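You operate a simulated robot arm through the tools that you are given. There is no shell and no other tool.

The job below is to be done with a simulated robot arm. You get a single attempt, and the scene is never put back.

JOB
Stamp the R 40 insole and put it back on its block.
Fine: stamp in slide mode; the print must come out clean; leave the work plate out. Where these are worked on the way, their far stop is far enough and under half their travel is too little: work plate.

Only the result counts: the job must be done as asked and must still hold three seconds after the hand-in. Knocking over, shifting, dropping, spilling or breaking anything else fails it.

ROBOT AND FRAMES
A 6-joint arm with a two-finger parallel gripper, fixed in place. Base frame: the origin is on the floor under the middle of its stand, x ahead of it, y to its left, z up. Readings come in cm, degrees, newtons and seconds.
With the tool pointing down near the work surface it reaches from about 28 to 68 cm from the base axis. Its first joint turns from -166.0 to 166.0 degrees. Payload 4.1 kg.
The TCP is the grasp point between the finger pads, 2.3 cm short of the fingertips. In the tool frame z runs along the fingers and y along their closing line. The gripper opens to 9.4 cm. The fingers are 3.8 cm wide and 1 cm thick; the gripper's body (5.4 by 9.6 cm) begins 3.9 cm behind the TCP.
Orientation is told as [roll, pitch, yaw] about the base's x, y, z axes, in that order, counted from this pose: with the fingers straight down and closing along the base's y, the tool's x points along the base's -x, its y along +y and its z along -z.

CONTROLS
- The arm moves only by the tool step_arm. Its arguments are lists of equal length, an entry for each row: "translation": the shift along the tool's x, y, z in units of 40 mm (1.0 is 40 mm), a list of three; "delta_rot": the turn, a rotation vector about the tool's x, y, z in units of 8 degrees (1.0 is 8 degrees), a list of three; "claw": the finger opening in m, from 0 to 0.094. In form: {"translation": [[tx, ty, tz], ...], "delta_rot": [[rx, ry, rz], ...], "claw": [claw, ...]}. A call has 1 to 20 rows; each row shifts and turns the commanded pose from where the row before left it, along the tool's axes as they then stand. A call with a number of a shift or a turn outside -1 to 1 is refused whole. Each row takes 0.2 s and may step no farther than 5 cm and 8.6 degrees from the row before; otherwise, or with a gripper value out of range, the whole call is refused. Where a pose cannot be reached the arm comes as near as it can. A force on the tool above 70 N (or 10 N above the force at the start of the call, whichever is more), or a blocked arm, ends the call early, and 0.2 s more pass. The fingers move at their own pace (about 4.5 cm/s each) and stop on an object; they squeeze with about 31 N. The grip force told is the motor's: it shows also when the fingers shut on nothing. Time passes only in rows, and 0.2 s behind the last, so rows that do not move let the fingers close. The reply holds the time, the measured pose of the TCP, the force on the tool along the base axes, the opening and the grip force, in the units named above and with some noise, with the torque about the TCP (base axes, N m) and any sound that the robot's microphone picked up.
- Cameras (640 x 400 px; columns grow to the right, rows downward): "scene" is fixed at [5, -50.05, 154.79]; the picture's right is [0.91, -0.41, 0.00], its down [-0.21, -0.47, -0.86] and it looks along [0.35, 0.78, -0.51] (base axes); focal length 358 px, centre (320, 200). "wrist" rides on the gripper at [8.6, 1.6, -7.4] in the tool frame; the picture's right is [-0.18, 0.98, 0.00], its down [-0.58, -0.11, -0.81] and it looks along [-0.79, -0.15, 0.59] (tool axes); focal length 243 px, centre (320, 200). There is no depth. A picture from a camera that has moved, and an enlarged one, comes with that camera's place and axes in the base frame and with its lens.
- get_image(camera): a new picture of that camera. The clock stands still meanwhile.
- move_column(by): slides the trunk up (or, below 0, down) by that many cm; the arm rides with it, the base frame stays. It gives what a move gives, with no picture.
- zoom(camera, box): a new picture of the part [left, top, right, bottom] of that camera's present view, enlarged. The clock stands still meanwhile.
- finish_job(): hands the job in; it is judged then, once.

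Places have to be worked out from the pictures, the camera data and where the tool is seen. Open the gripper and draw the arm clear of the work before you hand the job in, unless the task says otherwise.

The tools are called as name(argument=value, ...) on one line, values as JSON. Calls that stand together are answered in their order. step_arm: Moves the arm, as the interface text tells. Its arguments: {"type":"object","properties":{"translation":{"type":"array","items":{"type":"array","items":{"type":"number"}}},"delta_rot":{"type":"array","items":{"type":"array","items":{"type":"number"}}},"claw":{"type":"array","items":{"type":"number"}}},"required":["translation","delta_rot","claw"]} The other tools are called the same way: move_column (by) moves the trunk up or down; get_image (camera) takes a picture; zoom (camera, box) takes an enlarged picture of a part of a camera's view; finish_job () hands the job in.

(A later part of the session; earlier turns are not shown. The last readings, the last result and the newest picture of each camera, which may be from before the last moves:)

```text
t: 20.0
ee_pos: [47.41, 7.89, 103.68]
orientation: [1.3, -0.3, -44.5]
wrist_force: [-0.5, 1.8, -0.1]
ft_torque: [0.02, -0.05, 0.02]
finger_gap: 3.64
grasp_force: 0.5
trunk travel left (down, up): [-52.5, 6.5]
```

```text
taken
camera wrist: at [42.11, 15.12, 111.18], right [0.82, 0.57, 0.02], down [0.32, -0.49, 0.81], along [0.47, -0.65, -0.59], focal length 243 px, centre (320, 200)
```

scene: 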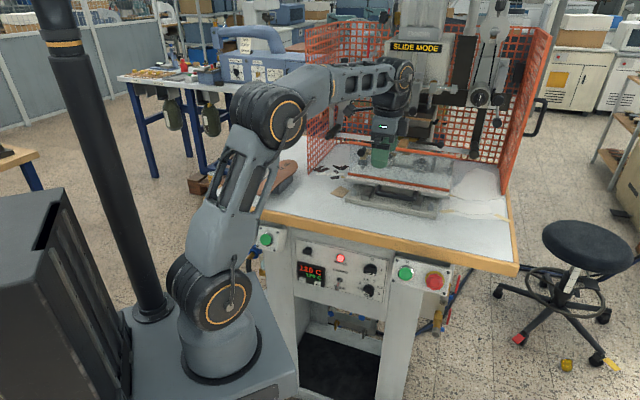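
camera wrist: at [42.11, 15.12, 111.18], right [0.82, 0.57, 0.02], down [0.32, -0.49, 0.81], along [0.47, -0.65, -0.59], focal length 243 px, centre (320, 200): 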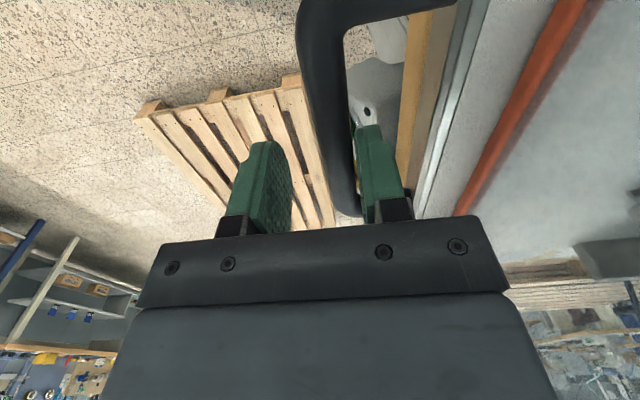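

Clear of the bar. I lift to about z=122, level the tool, then yaw back to +45° to look over the pulled-out plate.

step_arm(translation=[[0, 0, -0.9], [0, 0, -0.9], [0, 0, -0.9], [0, 0, -0.9], [0, 0, -0.9], [0, 0, 0], [0, 0, 0], [0, 0, 0], [0, 0, 0], [0, 0, 0], [0, 0, 0], [0, 0, 0], [0, 0, 0], [0, 0, 0], [0, 0, 0], [0, 0, 0], [0, 0, 0]], delta_rot=[[0, 0, 0], [0, 0, 0], [0, 0, 0], [0, 0, 0], [0.142, -0.087, 0], [0, 0, -0.93], [0, 0, -0.93], [0, 0, -0.93], [0, 0, -0.93], [0, 0, -0.93], [0, 0, -0.93], [0, 0, -0.93], [0, 0, -0.93], [0, 0, -0.93], [0, 0, -0.93], [0, 0, -0.93], [0, 0, -0.93]], claw=[0.036, 0.036, 0.05, 0.07, 0.094, 0.094, 0.094, 0.094, 0.094, 0.094, 0.094, 0.094, 0.094, 0.094, 0.094, 0.094, 0.094])

get_image(camera="wrist")

get_image(camera="scene")

```text
t: 23.6
ee_pos: [47.04, 7.71, 121.69]
orientation: [-1.2, -0.3, 44.7]
wrist_force: [-0.7, 0.0, -0.2]
ft_torque: [0.0, 0.02, 0.0]
finger_gap: 9.42
grasp_force: 0.0
trunk travel left (down, up): [-52.5, 6.5]
```

```text
taken
camera wrist: at [39.47, 2.93, 129.16], right [-0.56, 0.83, -0.02], down [0.47, 0.34, 0.81], along [0.68, 0.45, -0.58], focal length 243 px, centre (320, 200)
```

wrist: 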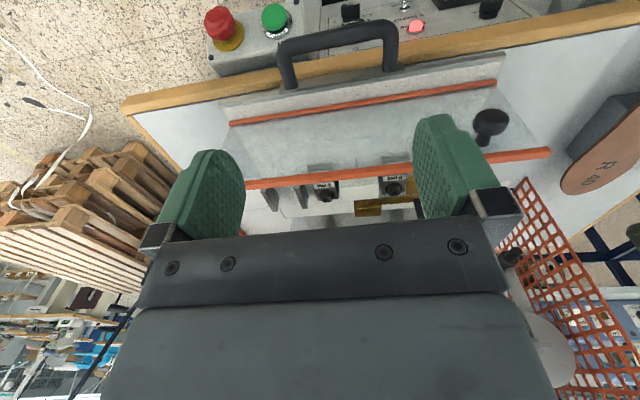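

```text
taken
```

scene: 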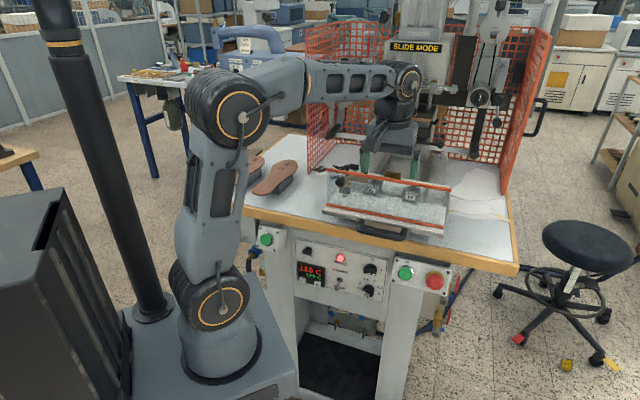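

The plate is out. I fix the tilt, then move a bit forward and up to look down into the jig.

step_arm(translation=[[-0.8, 0, -0.5], [-0.8, 0, -0.5], [0, 0, 0]], delta_rot=[[-0.15, 0.037, 0], [0, 0, 0], [0, 0, 0]], claw=[0.094, 0.094, 0.094])

get_image(camera="wrist")

zoom(camera="wrist", box=[230, 30, 440, 240])

```text
t: 24.4
ee_pos: [51.51, 12.09, 125.84]
orientation: [0.0, 0.0, 44.8]
wrist_force: [-0.5, -0.2, 0.1]
ft_torque: [-0.02, 0.0, 0.02]
finger_gap: 9.4
grasp_force: 0.1
trunk travel left (down, up): [-52.5, 6.5]
```

```text
taken
camera wrist: at [44.08, 7.1, 133.34], right [-0.56, 0.83, 0.0], down [0.49, 0.33, 0.81], along [0.67, 0.45, -0.59], focal length 243 px, centre (320, 200)
```

wrist: 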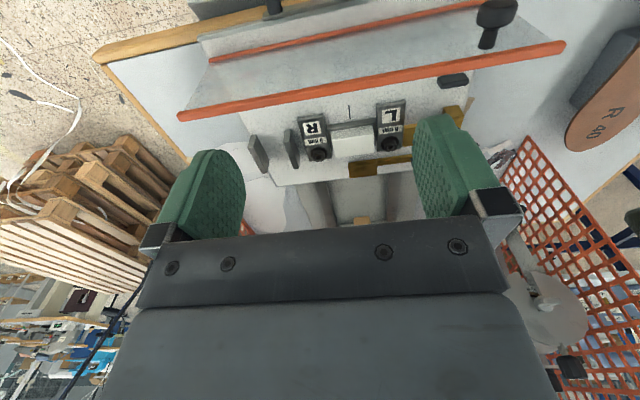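

```text
1.90 times, centred on (335, 135) of wrist
camera zoom: at [44.08, 7.1, 133.34], right [-0.56, 0.83, 0.0], down [0.49, 0.33, 0.81], along [0.67, 0.45, -0.59], focal length 462 px, centre (291, 324)
```

zoom: 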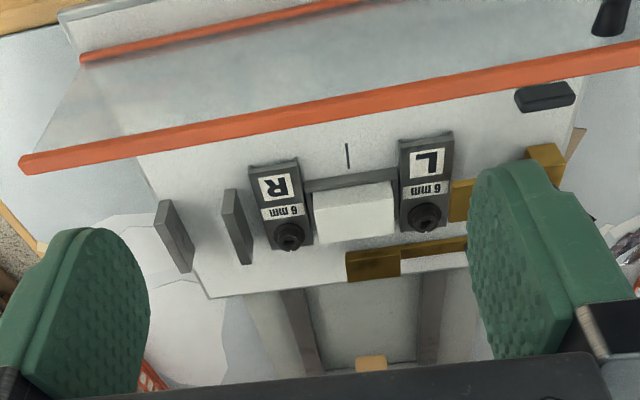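

zoom(camera="wrist", box=[240, 80, 432, 200])

zoom(camera="wrist", box=[380, 60, 508, 140])

zoom(camera="wrist", box=[420, 0, 580, 100])

zoom(camera="scene", box=[310, 150, 470, 250])

```text
3.33 times, centred on (336, 140) of wrist
camera zoom: at [44.08, 7.1, 133.34], right [-0.56, 0.83, 0.0], down [0.49, 0.33, 0.81], along [0.67, 0.45, -0.59], focal length 809 px, centre (267, 400)
```

zoom: 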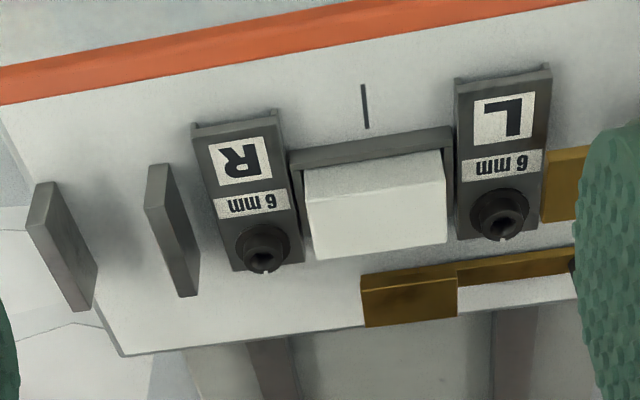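

```text
5.00 times, centred on (444, 100) of wrist
camera zoom: at [44.08, 7.1, 133.34], right [-0.56, 0.83, 0.0], down [0.49, 0.33, 0.81], along [0.67, 0.45, -0.59], focal length 1213 px, centre (-300, 700)
```

zoom: 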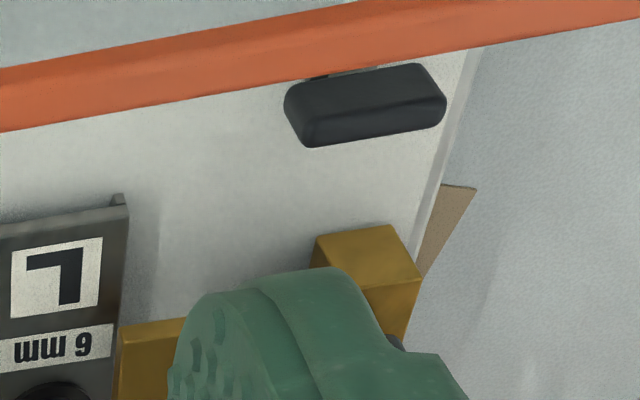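

```text
4.00 times, centred on (500, 50) of wrist
camera zoom: at [44.08, 7.1, 133.34], right [-0.56, 0.83, 0.0], down [0.49, 0.33, 0.81], along [0.67, 0.45, -0.59], focal length 970 px, centre (-400, 800)
```

zoom: 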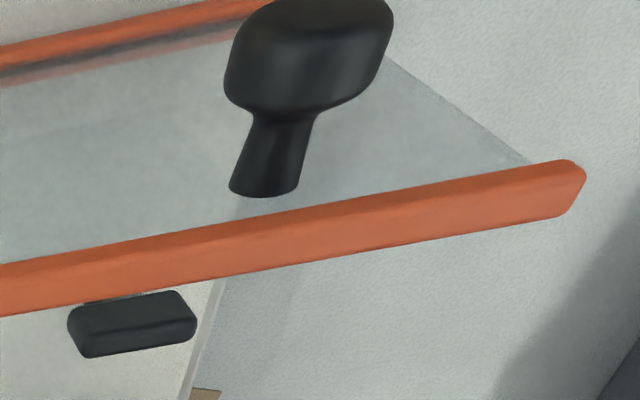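

```text
4.00 times, centred on (390, 200) of scene
camera zoom: at [5.0, -50.05, 154.79], right [0.91, -0.41, 0.0], down [-0.21, -0.47, -0.86], along [0.35, 0.78, -0.51], focal length 1432 px, centre (40, 200)
```

zoom: 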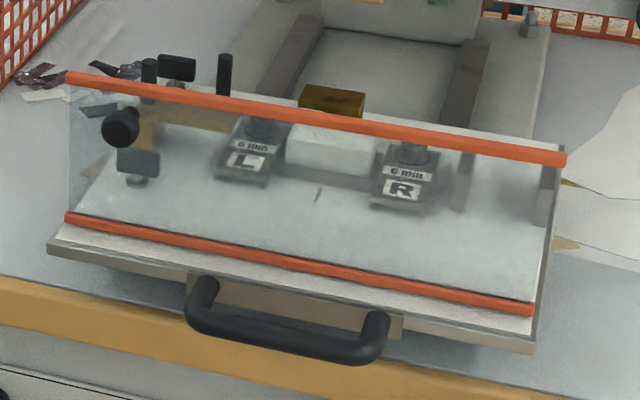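

I can see the jig: L and R plates ("6 mm"), a white pad between them, brass stops behind. I need a closer look, so I move the camera over the guard top (fingertips stay above 115, guard top ≈112.5).

step_arm(translation=[[-0.7, 0, 0.3], [-0.7, 0, 0.3], [-0.7, 0, 0.5], [-0.7, 0, 0.5], [0, 0, 0.2]], delta_rot=[[0, 0, 0], [0, 0, 0], [0, 0, 0], [0, 0, 0], [0, 0, 0]], claw=[0.094, 0.094, 0.094, 0.094, 0.094])

get_image(camera="wrist")

zoom(camera="wrist", box=[230, 30, 430, 240])

get_image(camera="scene")

```text
t: 25.6
ee_pos: [59.72, 19.95, 118.66]
orientation: [0.0, 0.0, 44.6]
wrist_force: [-0.9, 0.9, -0.1]
ft_torque: [-0.05, 0.02, -0.01]
finger_gap: 9.41
grasp_force: 0.1
trunk travel left (down, up): [-52.5, 6.5]
```

```text
taken
camera wrist: at [52.33, 15.02, 126.13], right [-0.56, 0.83, 0.0], down [0.49, 0.33, 0.81], along [0.67, 0.45, -0.59], focal length 243 px, centre (320, 200)
```

wrist: 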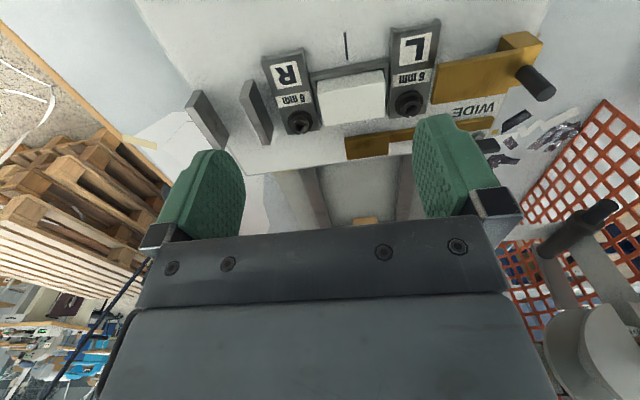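

```text
1.90 times, centred on (330, 135) of wrist
camera zoom: at [52.33, 15.02, 126.13], right [-0.56, 0.83, 0.0], down [0.49, 0.33, 0.81], along [0.67, 0.45, -0.59], focal length 462 px, centre (301, 324)
```

zoom: 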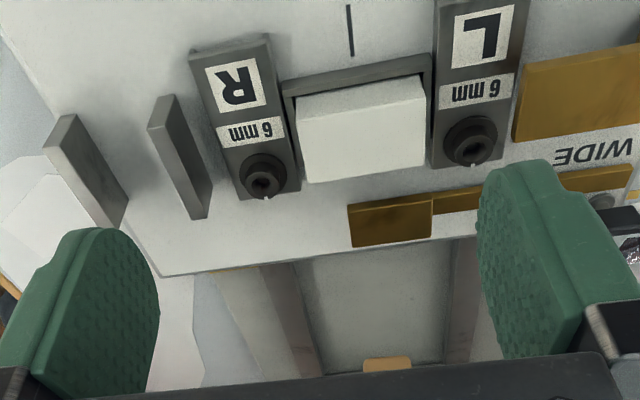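

```text
taken
```

scene: 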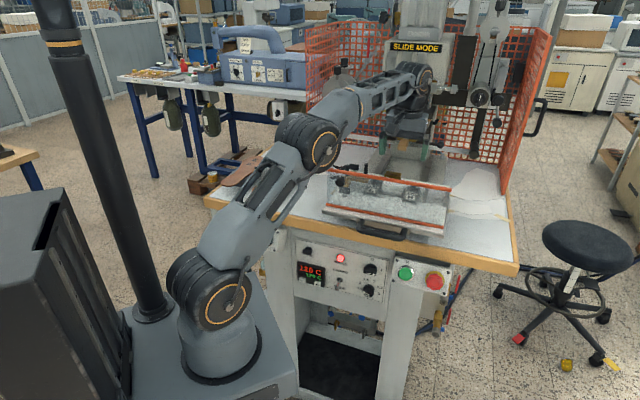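

There's a "WIDE" mark near a brass slider on the left side of the plate. Zooming there.

zoom(camera="wrist", box=[400, 10, 592, 130])

zoom(camera="wrist", box=[240, 10, 432, 130])

zoom(camera="wrist", box=[160, 70, 352, 190])

```text
3.33 times, centred on (496, 70) of wrist
camera zoom: at [52.33, 15.02, 126.13], right [-0.56, 0.83, 0.0], down [0.49, 0.33, 0.81], along [0.67, 0.45, -0.59], focal length 809 px, centre (-267, 633)
```

zoom: 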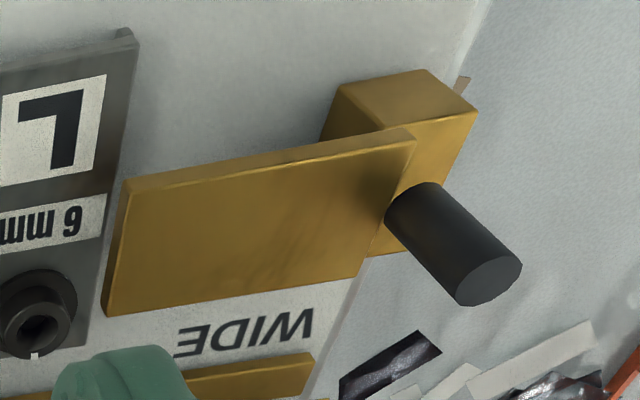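

```text
3.33 times, centred on (336, 70) of wrist
camera zoom: at [52.33, 15.02, 126.13], right [-0.56, 0.83, 0.0], down [0.49, 0.33, 0.81], along [0.67, 0.45, -0.59], focal length 809 px, centre (267, 633)
```

zoom: 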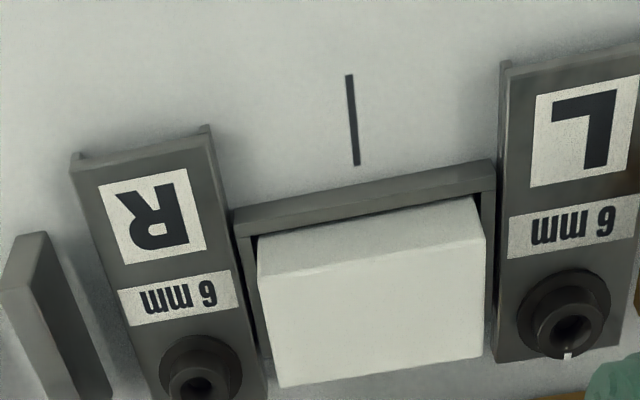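

```text
3.33 times, centred on (256, 130) of wrist
camera zoom: at [52.33, 15.02, 126.13], right [-0.56, 0.83, 0.0], down [0.49, 0.33, 0.81], along [0.67, 0.45, -0.59], focal length 809 px, centre (533, 433)
```

zoom: 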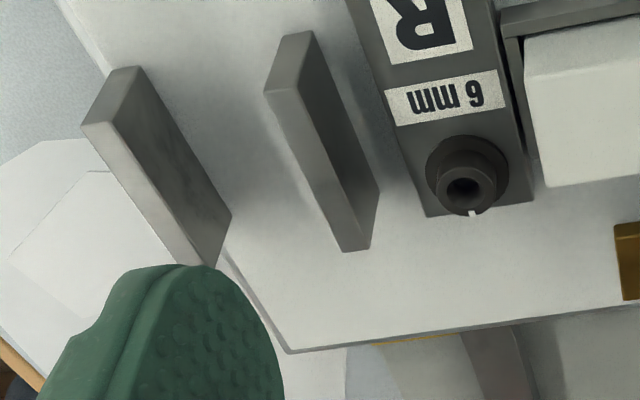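

The jig's exact use matters, so I'll check the tension gauge and head details with the scene camera now that the arm is elsewhere.

zoom(camera="scene", box=[340, 75, 388, 105])

zoom(camera="scene", box=[310, 150, 390, 200])

zoom(camera="scene", box=[380, 160, 460, 210])

zoom(camera="scene", box=[380, 90, 476, 150])

```text
13.33 times, centred on (364, 90) of scene
camera zoom: at [5.0, -50.05, 154.79], right [0.91, -0.41, 0.0], down [-0.21, -0.47, -0.86], along [0.35, 0.78, -0.51], focal length 4775 px, centre (-267, 1667)
```

zoom: 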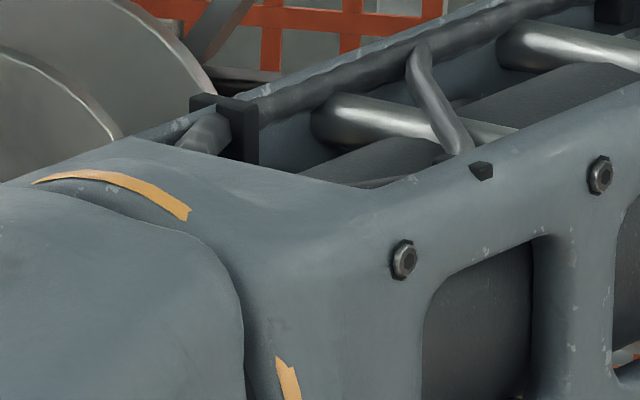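

```text
8.00 times, centred on (350, 175) of scene
camera zoom: at [5.0, -50.05, 154.79], right [0.91, -0.41, 0.0], down [-0.21, -0.47, -0.86], along [0.35, 0.78, -0.51], focal length 2865 px, centre (80, 400)
```

zoom: 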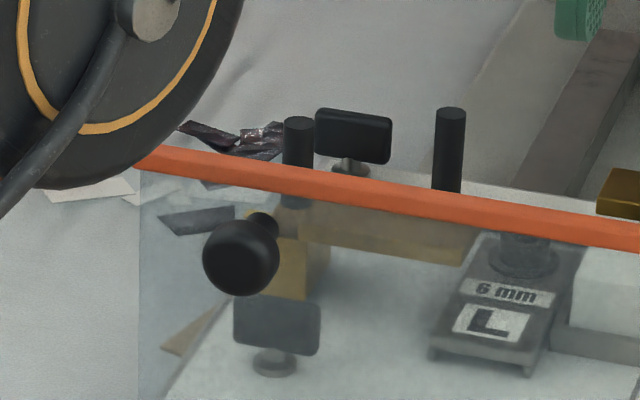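

```text
8.00 times, centred on (420, 185) of scene
camera zoom: at [5.0, -50.05, 154.79], right [0.91, -0.41, 0.0], down [-0.21, -0.47, -0.86], along [0.35, 0.78, -0.51], focal length 2865 px, centre (-480, 320)
```

zoom: 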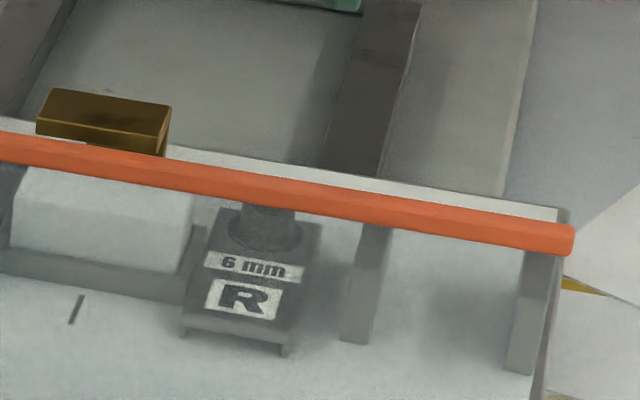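

```text
6.67 times, centred on (428, 120) of scene
camera zoom: at [5.0, -50.05, 154.79], right [0.91, -0.41, 0.0], down [-0.21, -0.47, -0.86], along [0.35, 0.78, -0.51], focal length 2387 px, centre (-400, 733)
```

zoom: 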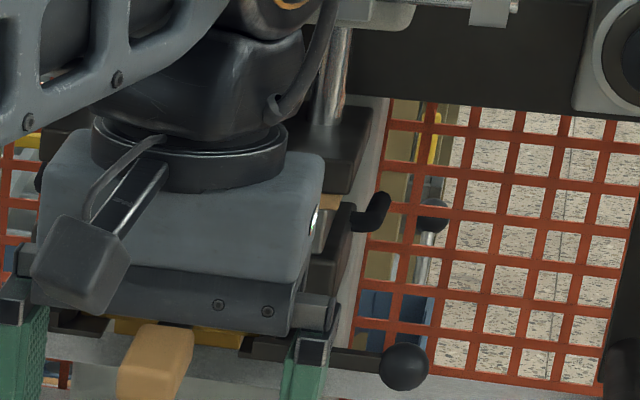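

I shift about 10 cm to the left to put the brass slider assembly between the fingers in view.

step_arm(translation=[[0, 0.9, 0], [0, 0.9, 0], [0, 0.8, 0]], delta_rot=[[0, 0, 0], [0, 0, 0], [0, 0, 0]], claw=[0.094, 0.094, 0.094])

get_image(camera="wrist")

zoom(camera="wrist", box=[210, 0, 430, 240])

zoom(camera="wrist", box=[300, 80, 428, 160])

```text
t: 26.4
ee_pos: [52.4, 27.52, 118.35]
orientation: [0.0, 0.0, 44.5]
wrist_force: [0.1, 0.3, -0.3]
ft_torque: [0.04, 0.02, -0.01]
finger_gap: 9.4
grasp_force: 0.0
trunk travel left (down, up): [-52.5, 6.5]
```

```text
taken
camera wrist: at [44.99, 22.66, 125.89], right [-0.56, 0.83, 0.0], down [0.49, 0.33, 0.81], along [0.67, 0.45, -0.59], focal length 243 px, centre (320, 200)
```

wrist: 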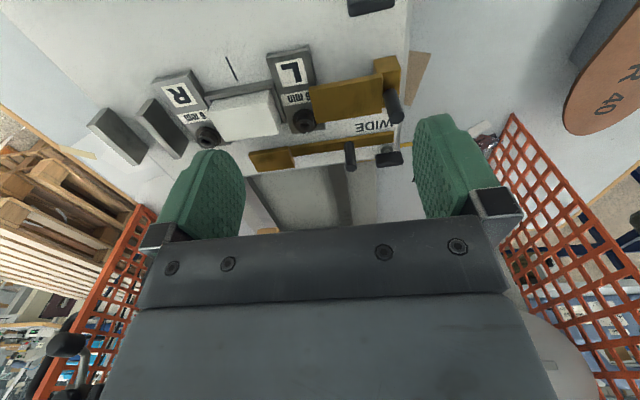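

```text
1.67 times, centred on (320, 120) of wrist
camera zoom: at [44.99, 22.66, 125.89], right [-0.56, 0.83, 0.0], down [0.49, 0.33, 0.81], along [0.67, 0.45, -0.59], focal length 404 px, centre (320, 333)
```

zoom: 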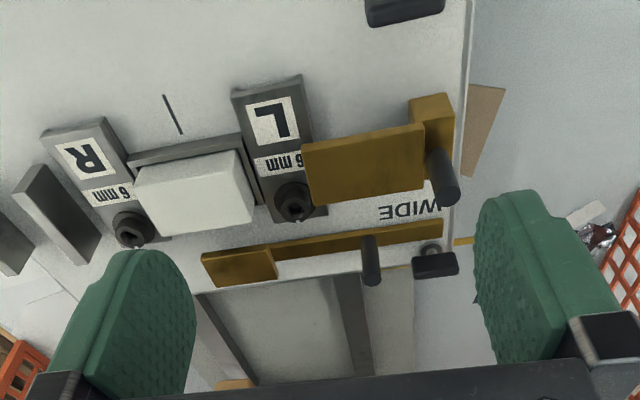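

```text
5.00 times, centred on (364, 120) of wrist
camera zoom: at [44.99, 22.66, 125.89], right [-0.56, 0.83, 0.0], down [0.49, 0.33, 0.81], along [0.67, 0.45, -0.59], focal length 1213 px, centre (100, 600)
```

zoom: 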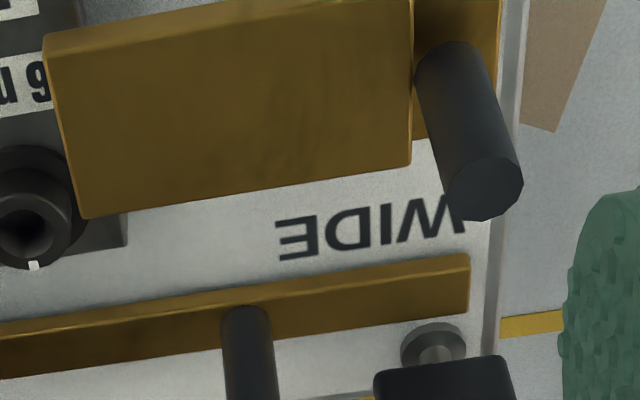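

I'll look at the insole itself for its shape, thickness and how it sits on its block; moving the TCP over to about (27.5, 39.5).

step_arm(translation=[[0.32, 0.93, 0], [0.32, 0.93, 0], [0.32, 0.93, 0], [0.32, 0.93, 0], [0.32, 0.93, 0], [0.32, 0.93, 0], [0.32, 0.93, 0]], delta_rot=[[0, 0, 0], [0, 0, 0], [0, 0, 0], [0, 0, 0], [0, 0, 0], [0, 0, 0], [0, 0, 0]], claw=[0.094, 0.094, 0.094, 0.094, 0.094, 0.094, 0.094])

get_image(camera="wrist")

zoom(camera="wrist", box=[220, 0, 440, 240])

zoom(camera="scene", box=[340, 75, 388, 105])

zoom(camera="scene", box=[330, 0, 540, 131])

```text
t: 28.0
ee_pos: [27.61, 39.57, 118.55]
orientation: [0.0, 0.0, 44.7]
wrist_force: [-0.3, -0.7, -0.7]
ft_torque: [-0.03, -0.04, 0.0]
finger_gap: 9.38
grasp_force: 0.1
trunk travel left (down, up): [-52.5, 6.5]
```

```text
taken
camera wrist: at [20.05, 34.78, 126.13], right [-0.56, 0.83, 0.0], down [0.49, 0.33, 0.81], along [0.67, 0.45, -0.59], focal length 243 px, centre (320, 200)
```

wrist: 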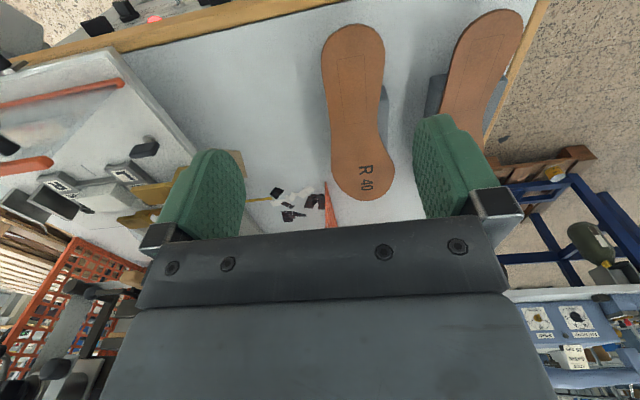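

```text
1.67 times, centred on (330, 120) of wrist
camera zoom: at [20.05, 34.78, 126.13], right [-0.56, 0.83, 0.0], down [0.49, 0.33, 0.81], along [0.67, 0.45, -0.59], focal length 404 px, centre (303, 333)
```

zoom: 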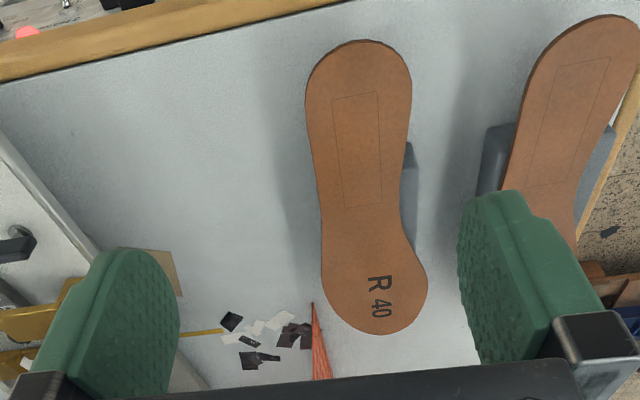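

```text
13.33 times, centred on (364, 90) of scene
camera zoom: at [5.0, -50.05, 154.79], right [0.91, -0.41, 0.0], down [-0.21, -0.47, -0.86], along [0.35, 0.78, -0.51], focal length 4775 px, centre (-267, 1667)
```

zoom: 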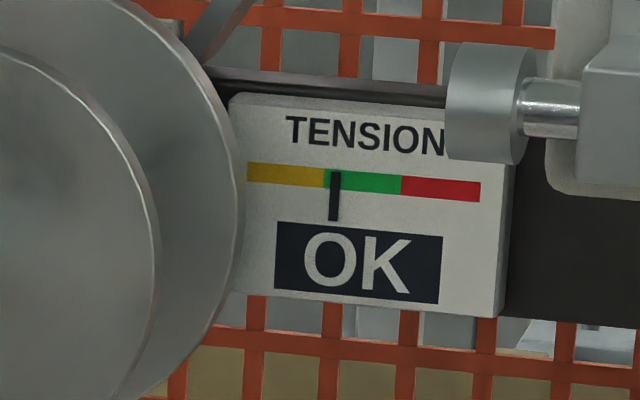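

```text
3.05 times, centred on (435, 66) of scene
camera zoom: at [5.0, -50.05, 154.79], right [0.91, -0.41, 0.0], down [-0.21, -0.47, -0.86], along [0.35, 0.78, -0.51], focal length 1091 px, centre (-30, 610)
```

zoom: 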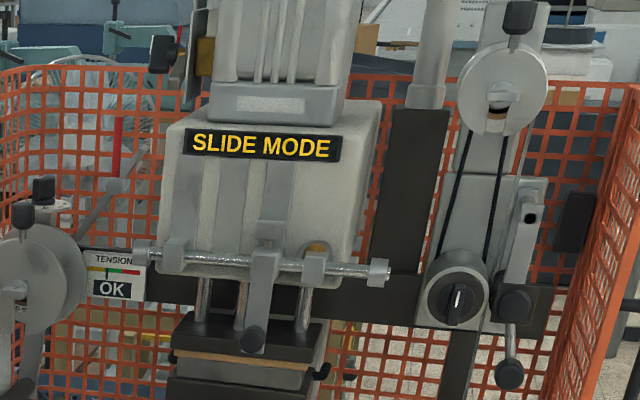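

The insole's heel end is toward the operator, with a faint rectangular print field on the heel seat; toe (R 40) points away. I infer it goes crosswise on the plate: print field over the white pad, heel against the brass flag on the left, toe to the right over the two posts. I move closer to the heel to measure it well.

step_arm(translation=[[0.47, 0.25, 0.3], [0.47, 0.25, 0.3], [0.47, 0.25, 0.4], [0, 0, 0.3]], delta_rot=[[0, 0, 0], [0, 0, 0], [0, 0, 0], [0, 0, 0]], claw=[0.094, 0.094, 0.094, 0.094])

get_image(camera="wrist")

zoom(camera="wrist", box=[230, 20, 440, 240])

```text
t: 29.0
ee_pos: [21.5, 37.98, 113.41]
orientation: [0.0, 0.0, 44.7]
wrist_force: [-1.1, 0.0, -0.8]
ft_torque: [-0.01, 0.0, 0.01]
finger_gap: 9.39
grasp_force: 0.1
trunk travel left (down, up): [-52.5, 6.5]
```

```text
taken
camera wrist: at [14.02, 33.06, 120.94], right [-0.56, 0.83, 0.0], down [0.49, 0.33, 0.81], along [0.67, 0.45, -0.59], focal length 243 px, centre (320, 200)
```

wrist: 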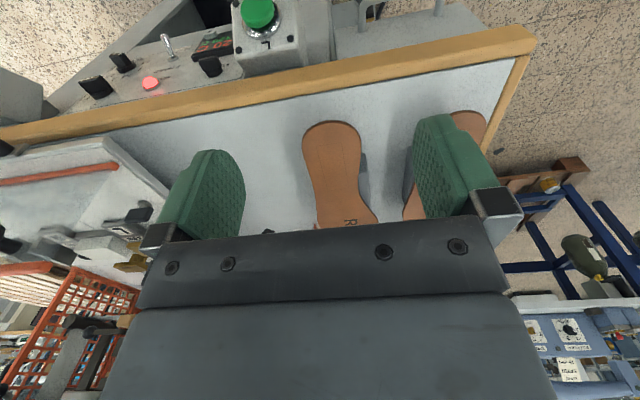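

```text
1.82 times, centred on (335, 130) of wrist
camera zoom: at [14.02, 33.06, 120.94], right [-0.56, 0.83, 0.0], down [0.49, 0.33, 0.81], along [0.67, 0.45, -0.59], focal length 441 px, centre (293, 327)
```

zoom: 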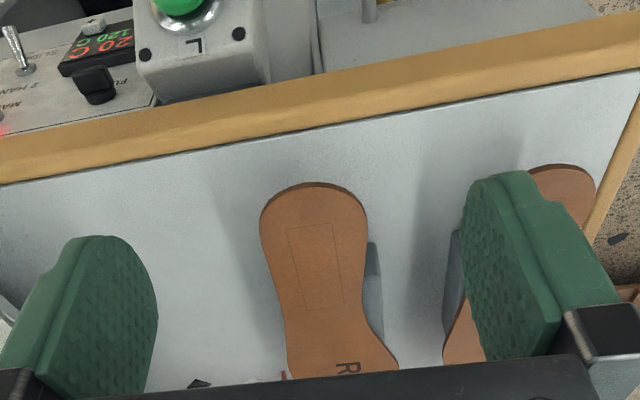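

From two wrist views plus the scene view: insole top z≈102.5, heel end at n≈46.8, print field centre 6.1 cm from the heel end, edges parallel (5.5 cm apart) and free of the block near n≈51.5, insole axis about 42°. I position above that grip point with yaw ≈42°.

step_arm(translation=[[0, 0, 0], [-0.78, 0.01, 0], [-0.78, 0.01, 0], [-0.77, 0.02, 0], [0, 0, 0.6]], delta_rot=[[0, 0, 0.34], [0, 0, 0], [0, 0, 0], [0, 0, 0], [0, 0, 0]], claw=[0.094, 0.094, 0.094, 0.094, 0.094])

get_image(camera="wrist")

zoom(camera="scene", box=[210, 120, 330, 210])

```text
t: 30.2
ee_pos: [28.19, 44.31, 110.8]
orientation: [0.1, 0.1, 42.1]
wrist_force: [-1.2, -0.7, -0.2]
ft_torque: [-0.01, -0.03, 0.0]
finger_gap: 9.38
grasp_force: 0.0
trunk travel left (down, up): [-52.5, 6.5]
```

```text
taken
camera wrist: at [20.57, 39.76, 118.3], right [-0.52, 0.85, 0.0], down [0.51, 0.31, 0.81], along [0.69, 0.42, -0.59], focal length 243 px, centre (320, 200)
```

wrist: 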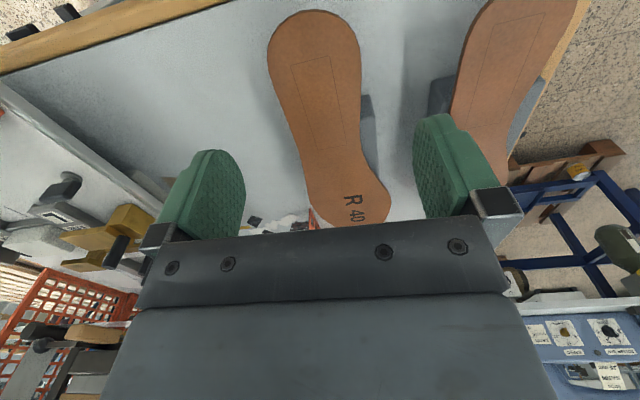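

```text
4.44 times, centred on (270, 165) of scene
camera zoom: at [5.0, -50.05, 154.79], right [0.91, -0.41, 0.0], down [-0.21, -0.47, -0.86], along [0.35, 0.78, -0.51], focal length 1592 px, centre (542, 356)
```

zoom: 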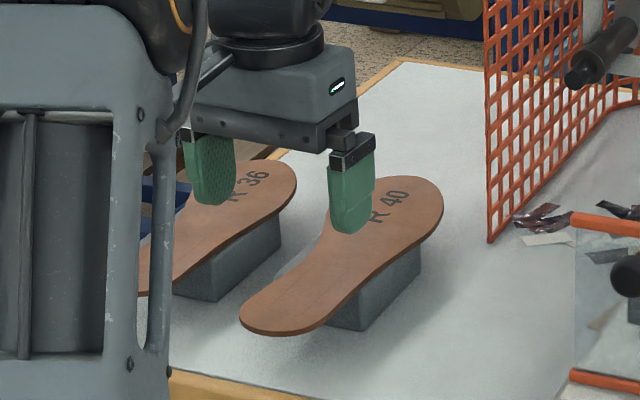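

The TCP axis hits the insole plane close to the insole's centreline. I zoom in to verify the insole's axis direction relative to the gripper.

zoom(camera="wrist", box=[230, 0, 420, 200])

```text
2.00 times, centred on (325, 100) of wrist
camera zoom: at [20.57, 39.76, 118.3], right [-0.52, 0.85, 0.0], down [0.51, 0.31, 0.81], along [0.69, 0.42, -0.59], focal length 485 px, centre (310, 400)
```

zoom: 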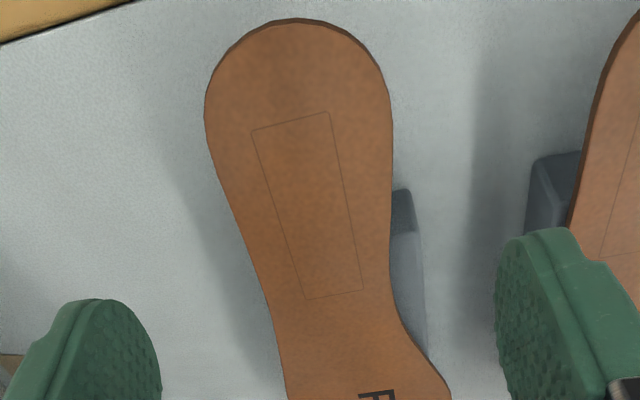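

The print field axis is at ≈45° and its centre is 1.67 cm ahead of the TCP along the gripper's forward direction; the insole is centred between the fingers. I descend to z≈104 with a 7.4 cm opening.

step_arm(translation=[[0, 0, 0], [0, 0, 0.5], [0, 0, 0.5], [0, 0, 0.4], [0, 0, 0.3]], delta_rot=[[0, 0, 0], [0, 0, 0], [0, 0, 0], [0, 0, 0], [0, 0, 0]], claw=[0.076, 0.074, 0.074, 0.074, 0.074])

get_image(camera="wrist")

zoom(camera="scene", box=[230, 140, 310, 200])

```text
t: 31.4
ee_pos: [28.21, 44.43, 103.99]
orientation: [0.0, 0.0, 42.0]
wrist_force: [-0.6, 0.1, -0.9]
ft_torque: [-0.03, 0.03, 0.01]
finger_gap: 7.4
grasp_force: 0.1
trunk travel left (down, up): [-52.5, 6.5]
```

```text
taken
camera wrist: at [20.56, 39.84, 111.55], right [-0.52, 0.85, 0.0], down [0.51, 0.31, 0.81], along [0.69, 0.42, -0.59], focal length 243 px, centre (320, 200)
```

wrist: 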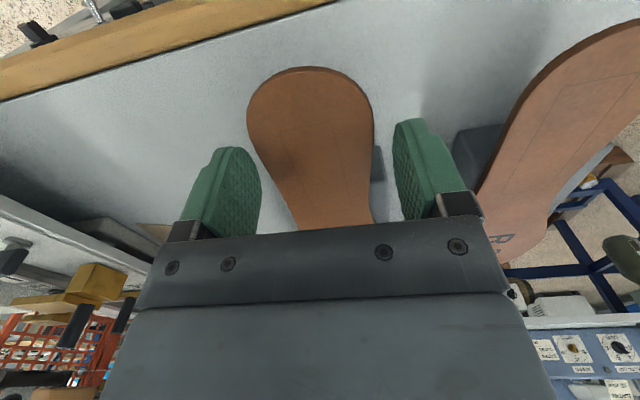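

```text
6.67 times, centred on (270, 170) of scene
camera zoom: at [5.0, -50.05, 154.79], right [0.91, -0.41, 0.0], down [-0.21, -0.47, -0.86], along [0.35, 0.78, -0.51], focal length 2387 px, centre (653, 400)
```

zoom: 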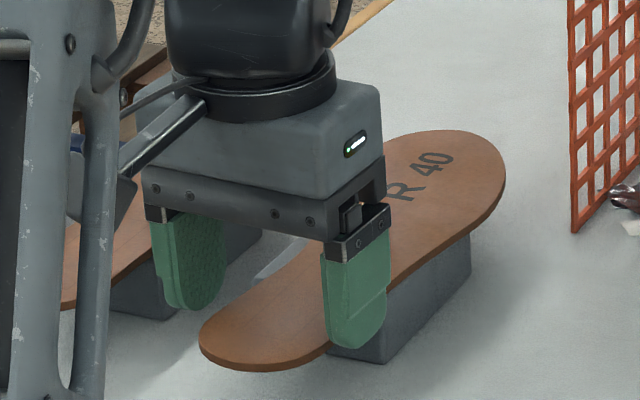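

Fingertips straddle the insole, reaching about 0.4 cm below it. I go 0.4 cm lower and close gently in steps.

step_arm(translation=[[0, 0, 0.1], [0, 0, 0], [0, 0, 0], [0, 0, 0], [0, 0, 0]], delta_rot=[[0, 0, 0], [0, 0, 0], [0, 0, 0], [0, 0, 0], [0, 0, 0]], claw=[0.074, 0.064, 0.056, 0.052, 0.05])

get_image(camera="wrist")

zoom(camera="scene", box=[230, 140, 310, 200])

```text
t: 32.6
ee_pos: [28.18, 44.3, 103.71]
orientation: [0.0, 0.0, 41.9]
wrist_force: [1.7, 0.0, 0.7]
ft_torque: [0.0, 0.02, -0.02]
finger_gap: 5.91
grasp_force: 30.7
trunk travel left (down, up): [-52.5, 6.5]
```

```text
taken
camera wrist: at [20.51, 39.8, 111.22], right [-0.52, 0.85, 0.0], down [0.51, 0.31, 0.81], along [0.69, 0.42, -0.59], focal length 243 px, centre (320, 200)
```

wrist: 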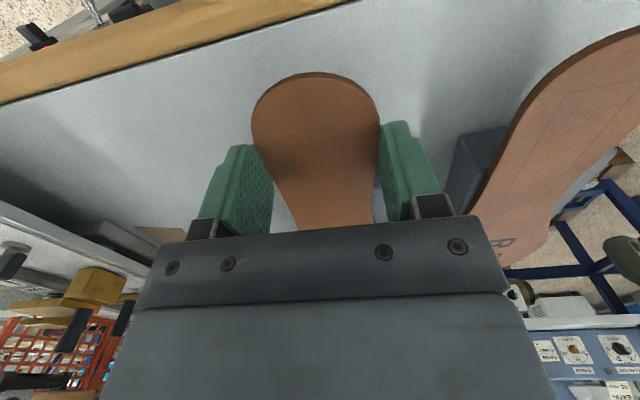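

```text
6.67 times, centred on (270, 170) of scene
camera zoom: at [5.0, -50.05, 154.79], right [0.91, -0.41, 0.0], down [-0.21, -0.47, -0.86], along [0.35, 0.78, -0.51], focal length 2387 px, centre (653, 400)
```

zoom: 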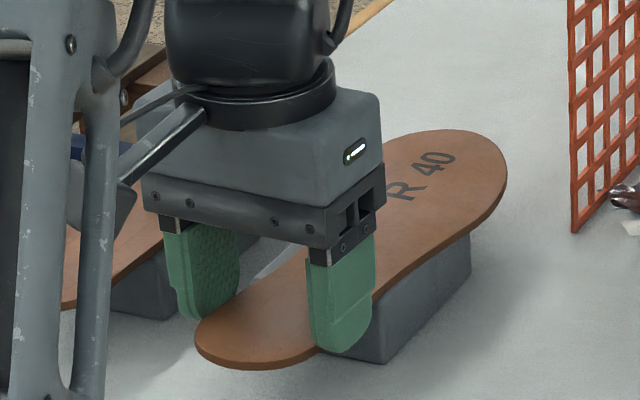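

Gripped (width 5.9 cm, 31 N). I record this block pose: TCP (28.18, 44.30, 103.7), yaw 41.9°. Now I lift slowly.

step_arm(translation=[[0, 0, -0.2], [0, 0, -0.3], [0, 0, -0.5], [0, 0, -0.5]], delta_rot=[[0, 0, 0], [0, 0, 0], [0, 0, 0], [0, 0, 0]], claw=[0.05, 0.05, 0.05, 0.05])

get_image(camera="wrist")

zoom(camera="scene", box=[220, 120, 320, 200])

```text
t: 33.6
ee_pos: [28.22, 44.3, 109.81]
orientation: [0.0, 0.0, 42.0]
wrist_force: [-0.9, -0.8, -1.3]
ft_torque: [-0.01, 0.06, -0.02]
finger_gap: 5.91
grasp_force: 31.1
trunk travel left (down, up): [-52.5, 6.5]
```

```text
taken
camera wrist: at [20.57, 39.76, 117.26], right [-0.52, 0.85, 0.0], down [0.51, 0.31, 0.81], along [0.69, 0.42, -0.59], focal length 243 px, centre (320, 200)
```

wrist: 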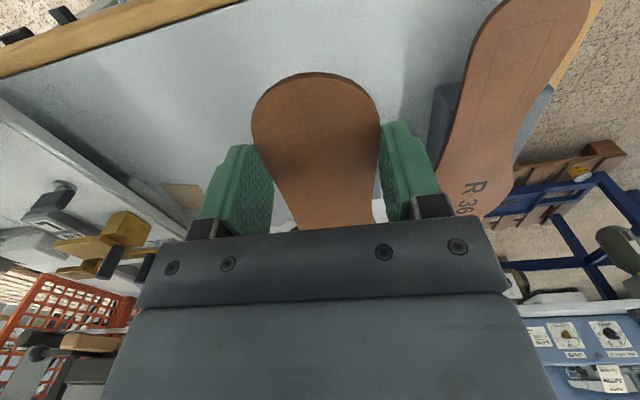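

```text
5.00 times, centred on (270, 160) of scene
camera zoom: at [5.0, -50.05, 154.79], right [0.91, -0.41, 0.0], down [-0.21, -0.47, -0.86], along [0.35, 0.78, -0.51], focal length 1790 px, centre (570, 400)
```

zoom: 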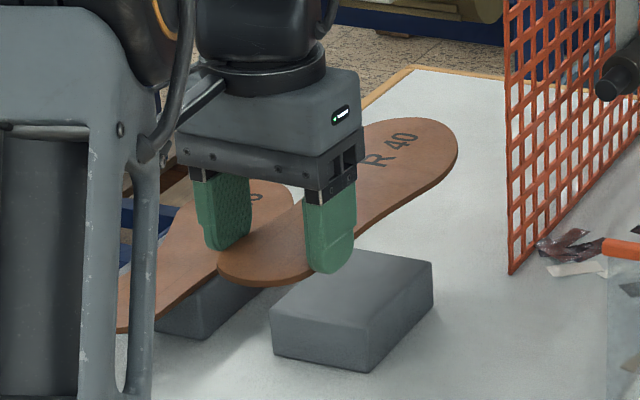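

The insole is held level. I zoom to measure the print field in the hand.

zoom(camera="wrist", box=[240, 60, 400, 240])

```text
2.22 times, centred on (320, 150) of wrist
camera zoom: at [20.57, 39.76, 117.26], right [-0.52, 0.85, 0.0], down [0.51, 0.31, 0.81], along [0.69, 0.42, -0.59], focal length 539 px, centre (320, 311)
```

zoom: 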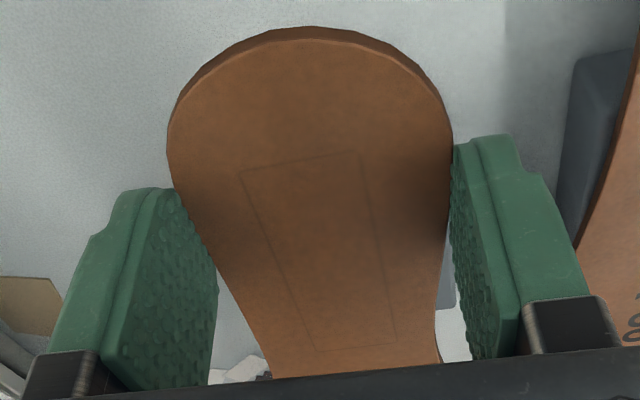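

Measured in hand: print field centre ≈1.85 cm ahead of the TCP, its axis ≈2.6° from the tool's forward axis. The pad centre (plate out) is at about (61.4, 24.8), top z≈105.7. I first raise and back away from the fence, then will rotate.

step_arm(translation=[[0.5, -0.03, -0.8], [0.5, -0.03, -0.8], [0.5, -0.03, -0.8], [0.53, -0.03, -0.1], [0.53, -0.03, -0.05]], delta_rot=[[0, 0, 0], [0, 0, 0], [0, 0, 0], [0, 0, 0], [0, 0, 0]], claw=[0.05, 0.05, 0.05, 0.05, 0.05])

get_image(camera="scene")

```text
t: 34.8
ee_pos: [21.13, 36.96, 119.9]
orientation: [-0.1, 0.0, 41.8]
wrist_force: [-0.7, -0.5, -0.4]
ft_torque: [-0.02, 0.01, 0.0]
finger_gap: 5.9
grasp_force: 31.6
trunk travel left (down, up): [-52.5, 6.5]
```

```text
taken
```

scene: 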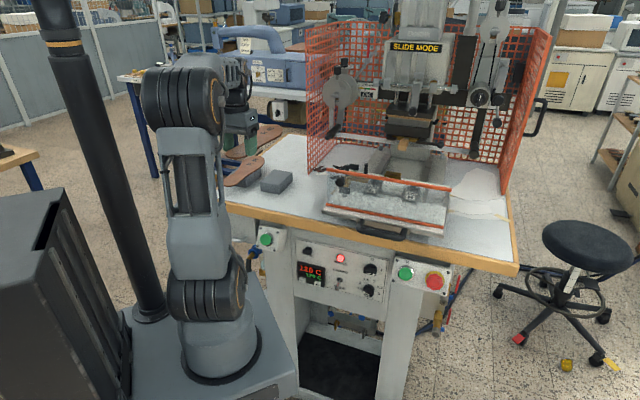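

The arm is clear of the jig and the block now, so I take scene close-ups of both for measuring.

zoom(camera="scene", box=[250, 160, 298, 190])

zoom(camera="scene", box=[325, 155, 389, 195])

zoom(camera="scene", box=[360, 160, 456, 220])

zoom(camera="scene", box=[370, 90, 466, 150])

```text
13.33 times, centred on (274, 175) of scene
camera zoom: at [5.0, -50.05, 154.79], right [0.91, -0.41, 0.0], down [-0.21, -0.47, -0.86], along [0.35, 0.78, -0.51], focal length 4775 px, centre (933, 533)
```

zoom: 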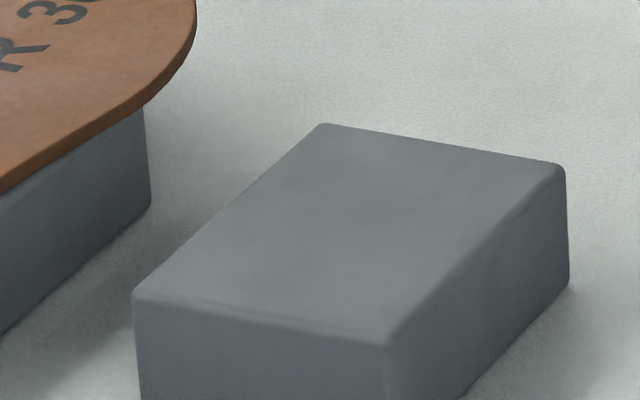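

```text
10.00 times, centred on (357, 175) of scene
camera zoom: at [5.0, -50.05, 154.79], right [0.91, -0.41, 0.0], down [-0.21, -0.47, -0.86], along [0.35, 0.78, -0.51], focal length 3581 px, centre (-50, 450)
```

zoom: 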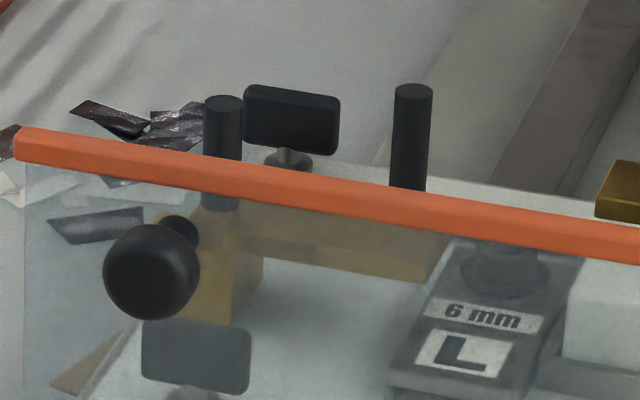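

```text
6.67 times, centred on (408, 190) of scene
camera zoom: at [5.0, -50.05, 154.79], right [0.91, -0.41, 0.0], down [-0.21, -0.47, -0.86], along [0.35, 0.78, -0.51], focal length 2387 px, centre (-267, 267)
```

zoom: 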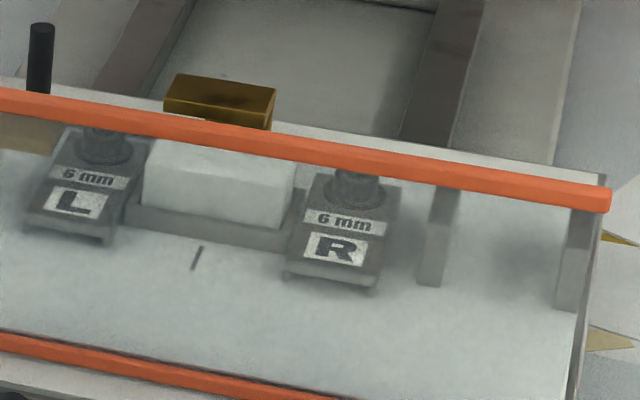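

```text
6.67 times, centred on (418, 120) of scene
camera zoom: at [5.0, -50.05, 154.79], right [0.91, -0.41, 0.0], down [-0.21, -0.47, -0.86], along [0.35, 0.78, -0.51], focal length 2387 px, centre (-333, 733)
```

zoom: 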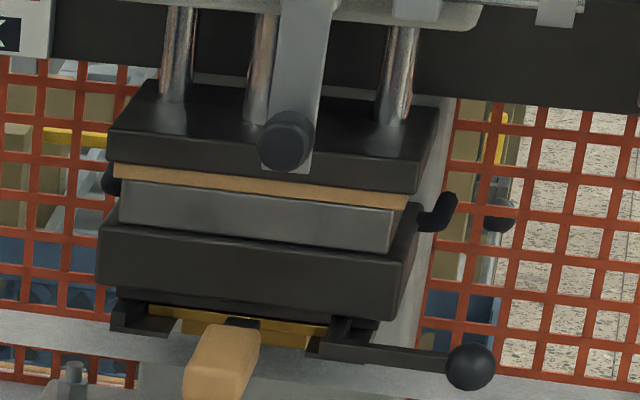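

Measurements agree (pad centre t≈25.9 after correcting the scene camera's small bias). I now rotate the held insole by −89.4° about vertical at this clear spot.

step_arm(translation=[[0, 0, 0], [0, 0, 0], [0, 0, 0], [0, 0, 0], [0, 0, 0], [0, 0, 0], [0, 0, 0], [0, 0, 0], [0, 0, 0], [0, 0, 0], [0, 0, 0], [0, 0, 0], [0, 0, 0]], delta_rot=[[0, 0, 0.931], [0, 0, 0.931], [0, 0, 0.931], [0, 0, 0.931], [0, 0, 0.931], [0, 0, 0.931], [0, 0, 0.931], [0, 0, 0.931], [0, 0, 0.931], [0, 0, 0.931], [0, 0, 0.931], [0, 0, 0.931], [0, 0, 0]], claw=[0.05, 0.05, 0.05, 0.05, 0.05, 0.05, 0.05, 0.05, 0.05, 0.05, 0.05, 0.05, 0.05])

get_image(camera="scene")

get_image(camera="wrist")

```text
t: 37.6
ee_pos: [20.94, 36.94, 119.95]
orientation: [0.0, 0.0, -47.5]
wrist_force: [0.0, 0.7, -0.9]
ft_torque: [0.04, 0.02, -0.06]
finger_gap: 5.91
grasp_force: 31.2
trunk travel left (down, up): [-52.5, 6.5]
```

```text
taken
```

scene: 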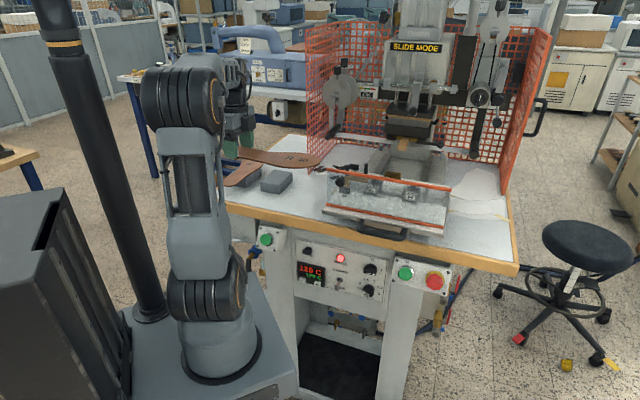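

```text
taken
camera wrist: at [16.21, 44.45, 127.39], right [0.85, 0.53, 0.0], down [0.31, -0.5, 0.81], along [0.43, -0.68, -0.59], focal length 243 px, centre (320, 200)
```

wrist: 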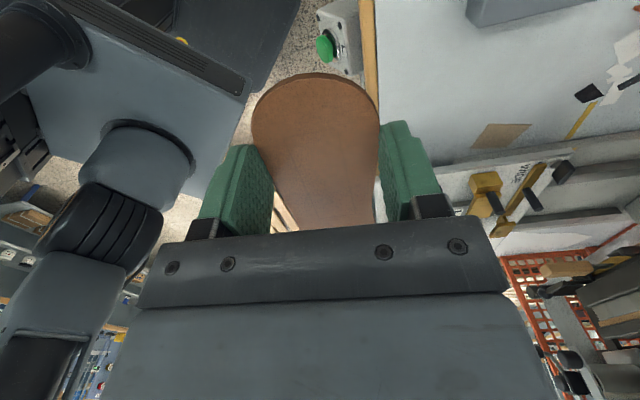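

Clear to travel. I move the insole over the jig at z≈120 (insole bottom ≈118, above guard ≈113 and ball knob ≈114.5).

step_arm(translation=[[-0.782, 0.489, 0], [-0.782, 0.489, 0], [-0.782, 0.489, 0], [-0.782, 0.489, 0], [-0.782, 0.489, 0], [-0.782, 0.489, 0], [-0.782, 0.489, 0], [-0.782, 0.489, 0], [-0.782, 0.489, 0], [-0.782, 0.489, 0], [-0.782, 0.489, 0]], delta_rot=[[0, 0, 0], [0, 0, 0], [0, 0, 0], [0, 0, 0], [0, 0, 0], [0, 0, 0], [0, 0, 0], [0, 0, 0], [0, 0, 0], [0, 0, 0], [0, 0, 0]], claw=[0.05, 0.05, 0.05, 0.05, 0.05, 0.05, 0.05, 0.05, 0.05, 0.05, 0.05])

get_image(camera="scene")

get_image(camera="wrist")

```text
t: 40.0
ee_pos: [59.1, 25.64, 119.5]
orientation: [-0.1, 0.1, -47.4]
wrist_force: [-0.7, 0.7, -1.3]
ft_torque: [-0.01, 0.03, 0.0]
finger_gap: 5.88
grasp_force: 30.8
out of reach, approached as far as the arm can: row 11
trunk travel left (down, up): [-52.5, 6.5]
```

```text
taken
```

scene: 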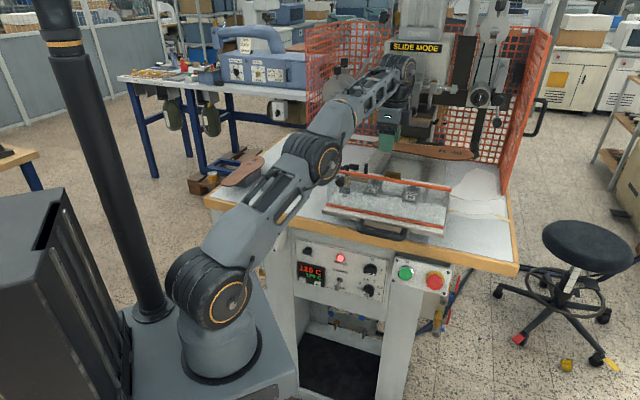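

```text
taken
camera wrist: at [54.38, 33.07, 127.04], right [0.85, 0.53, 0.0], down [0.31, -0.5, 0.81], along [0.43, -0.68, -0.59], focal length 243 px, centre (320, 200)
```

wrist: 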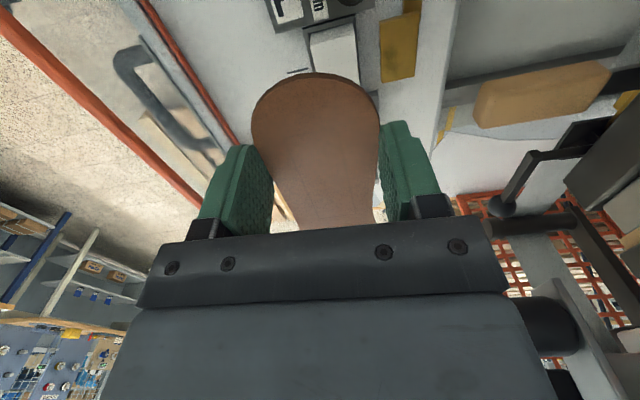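

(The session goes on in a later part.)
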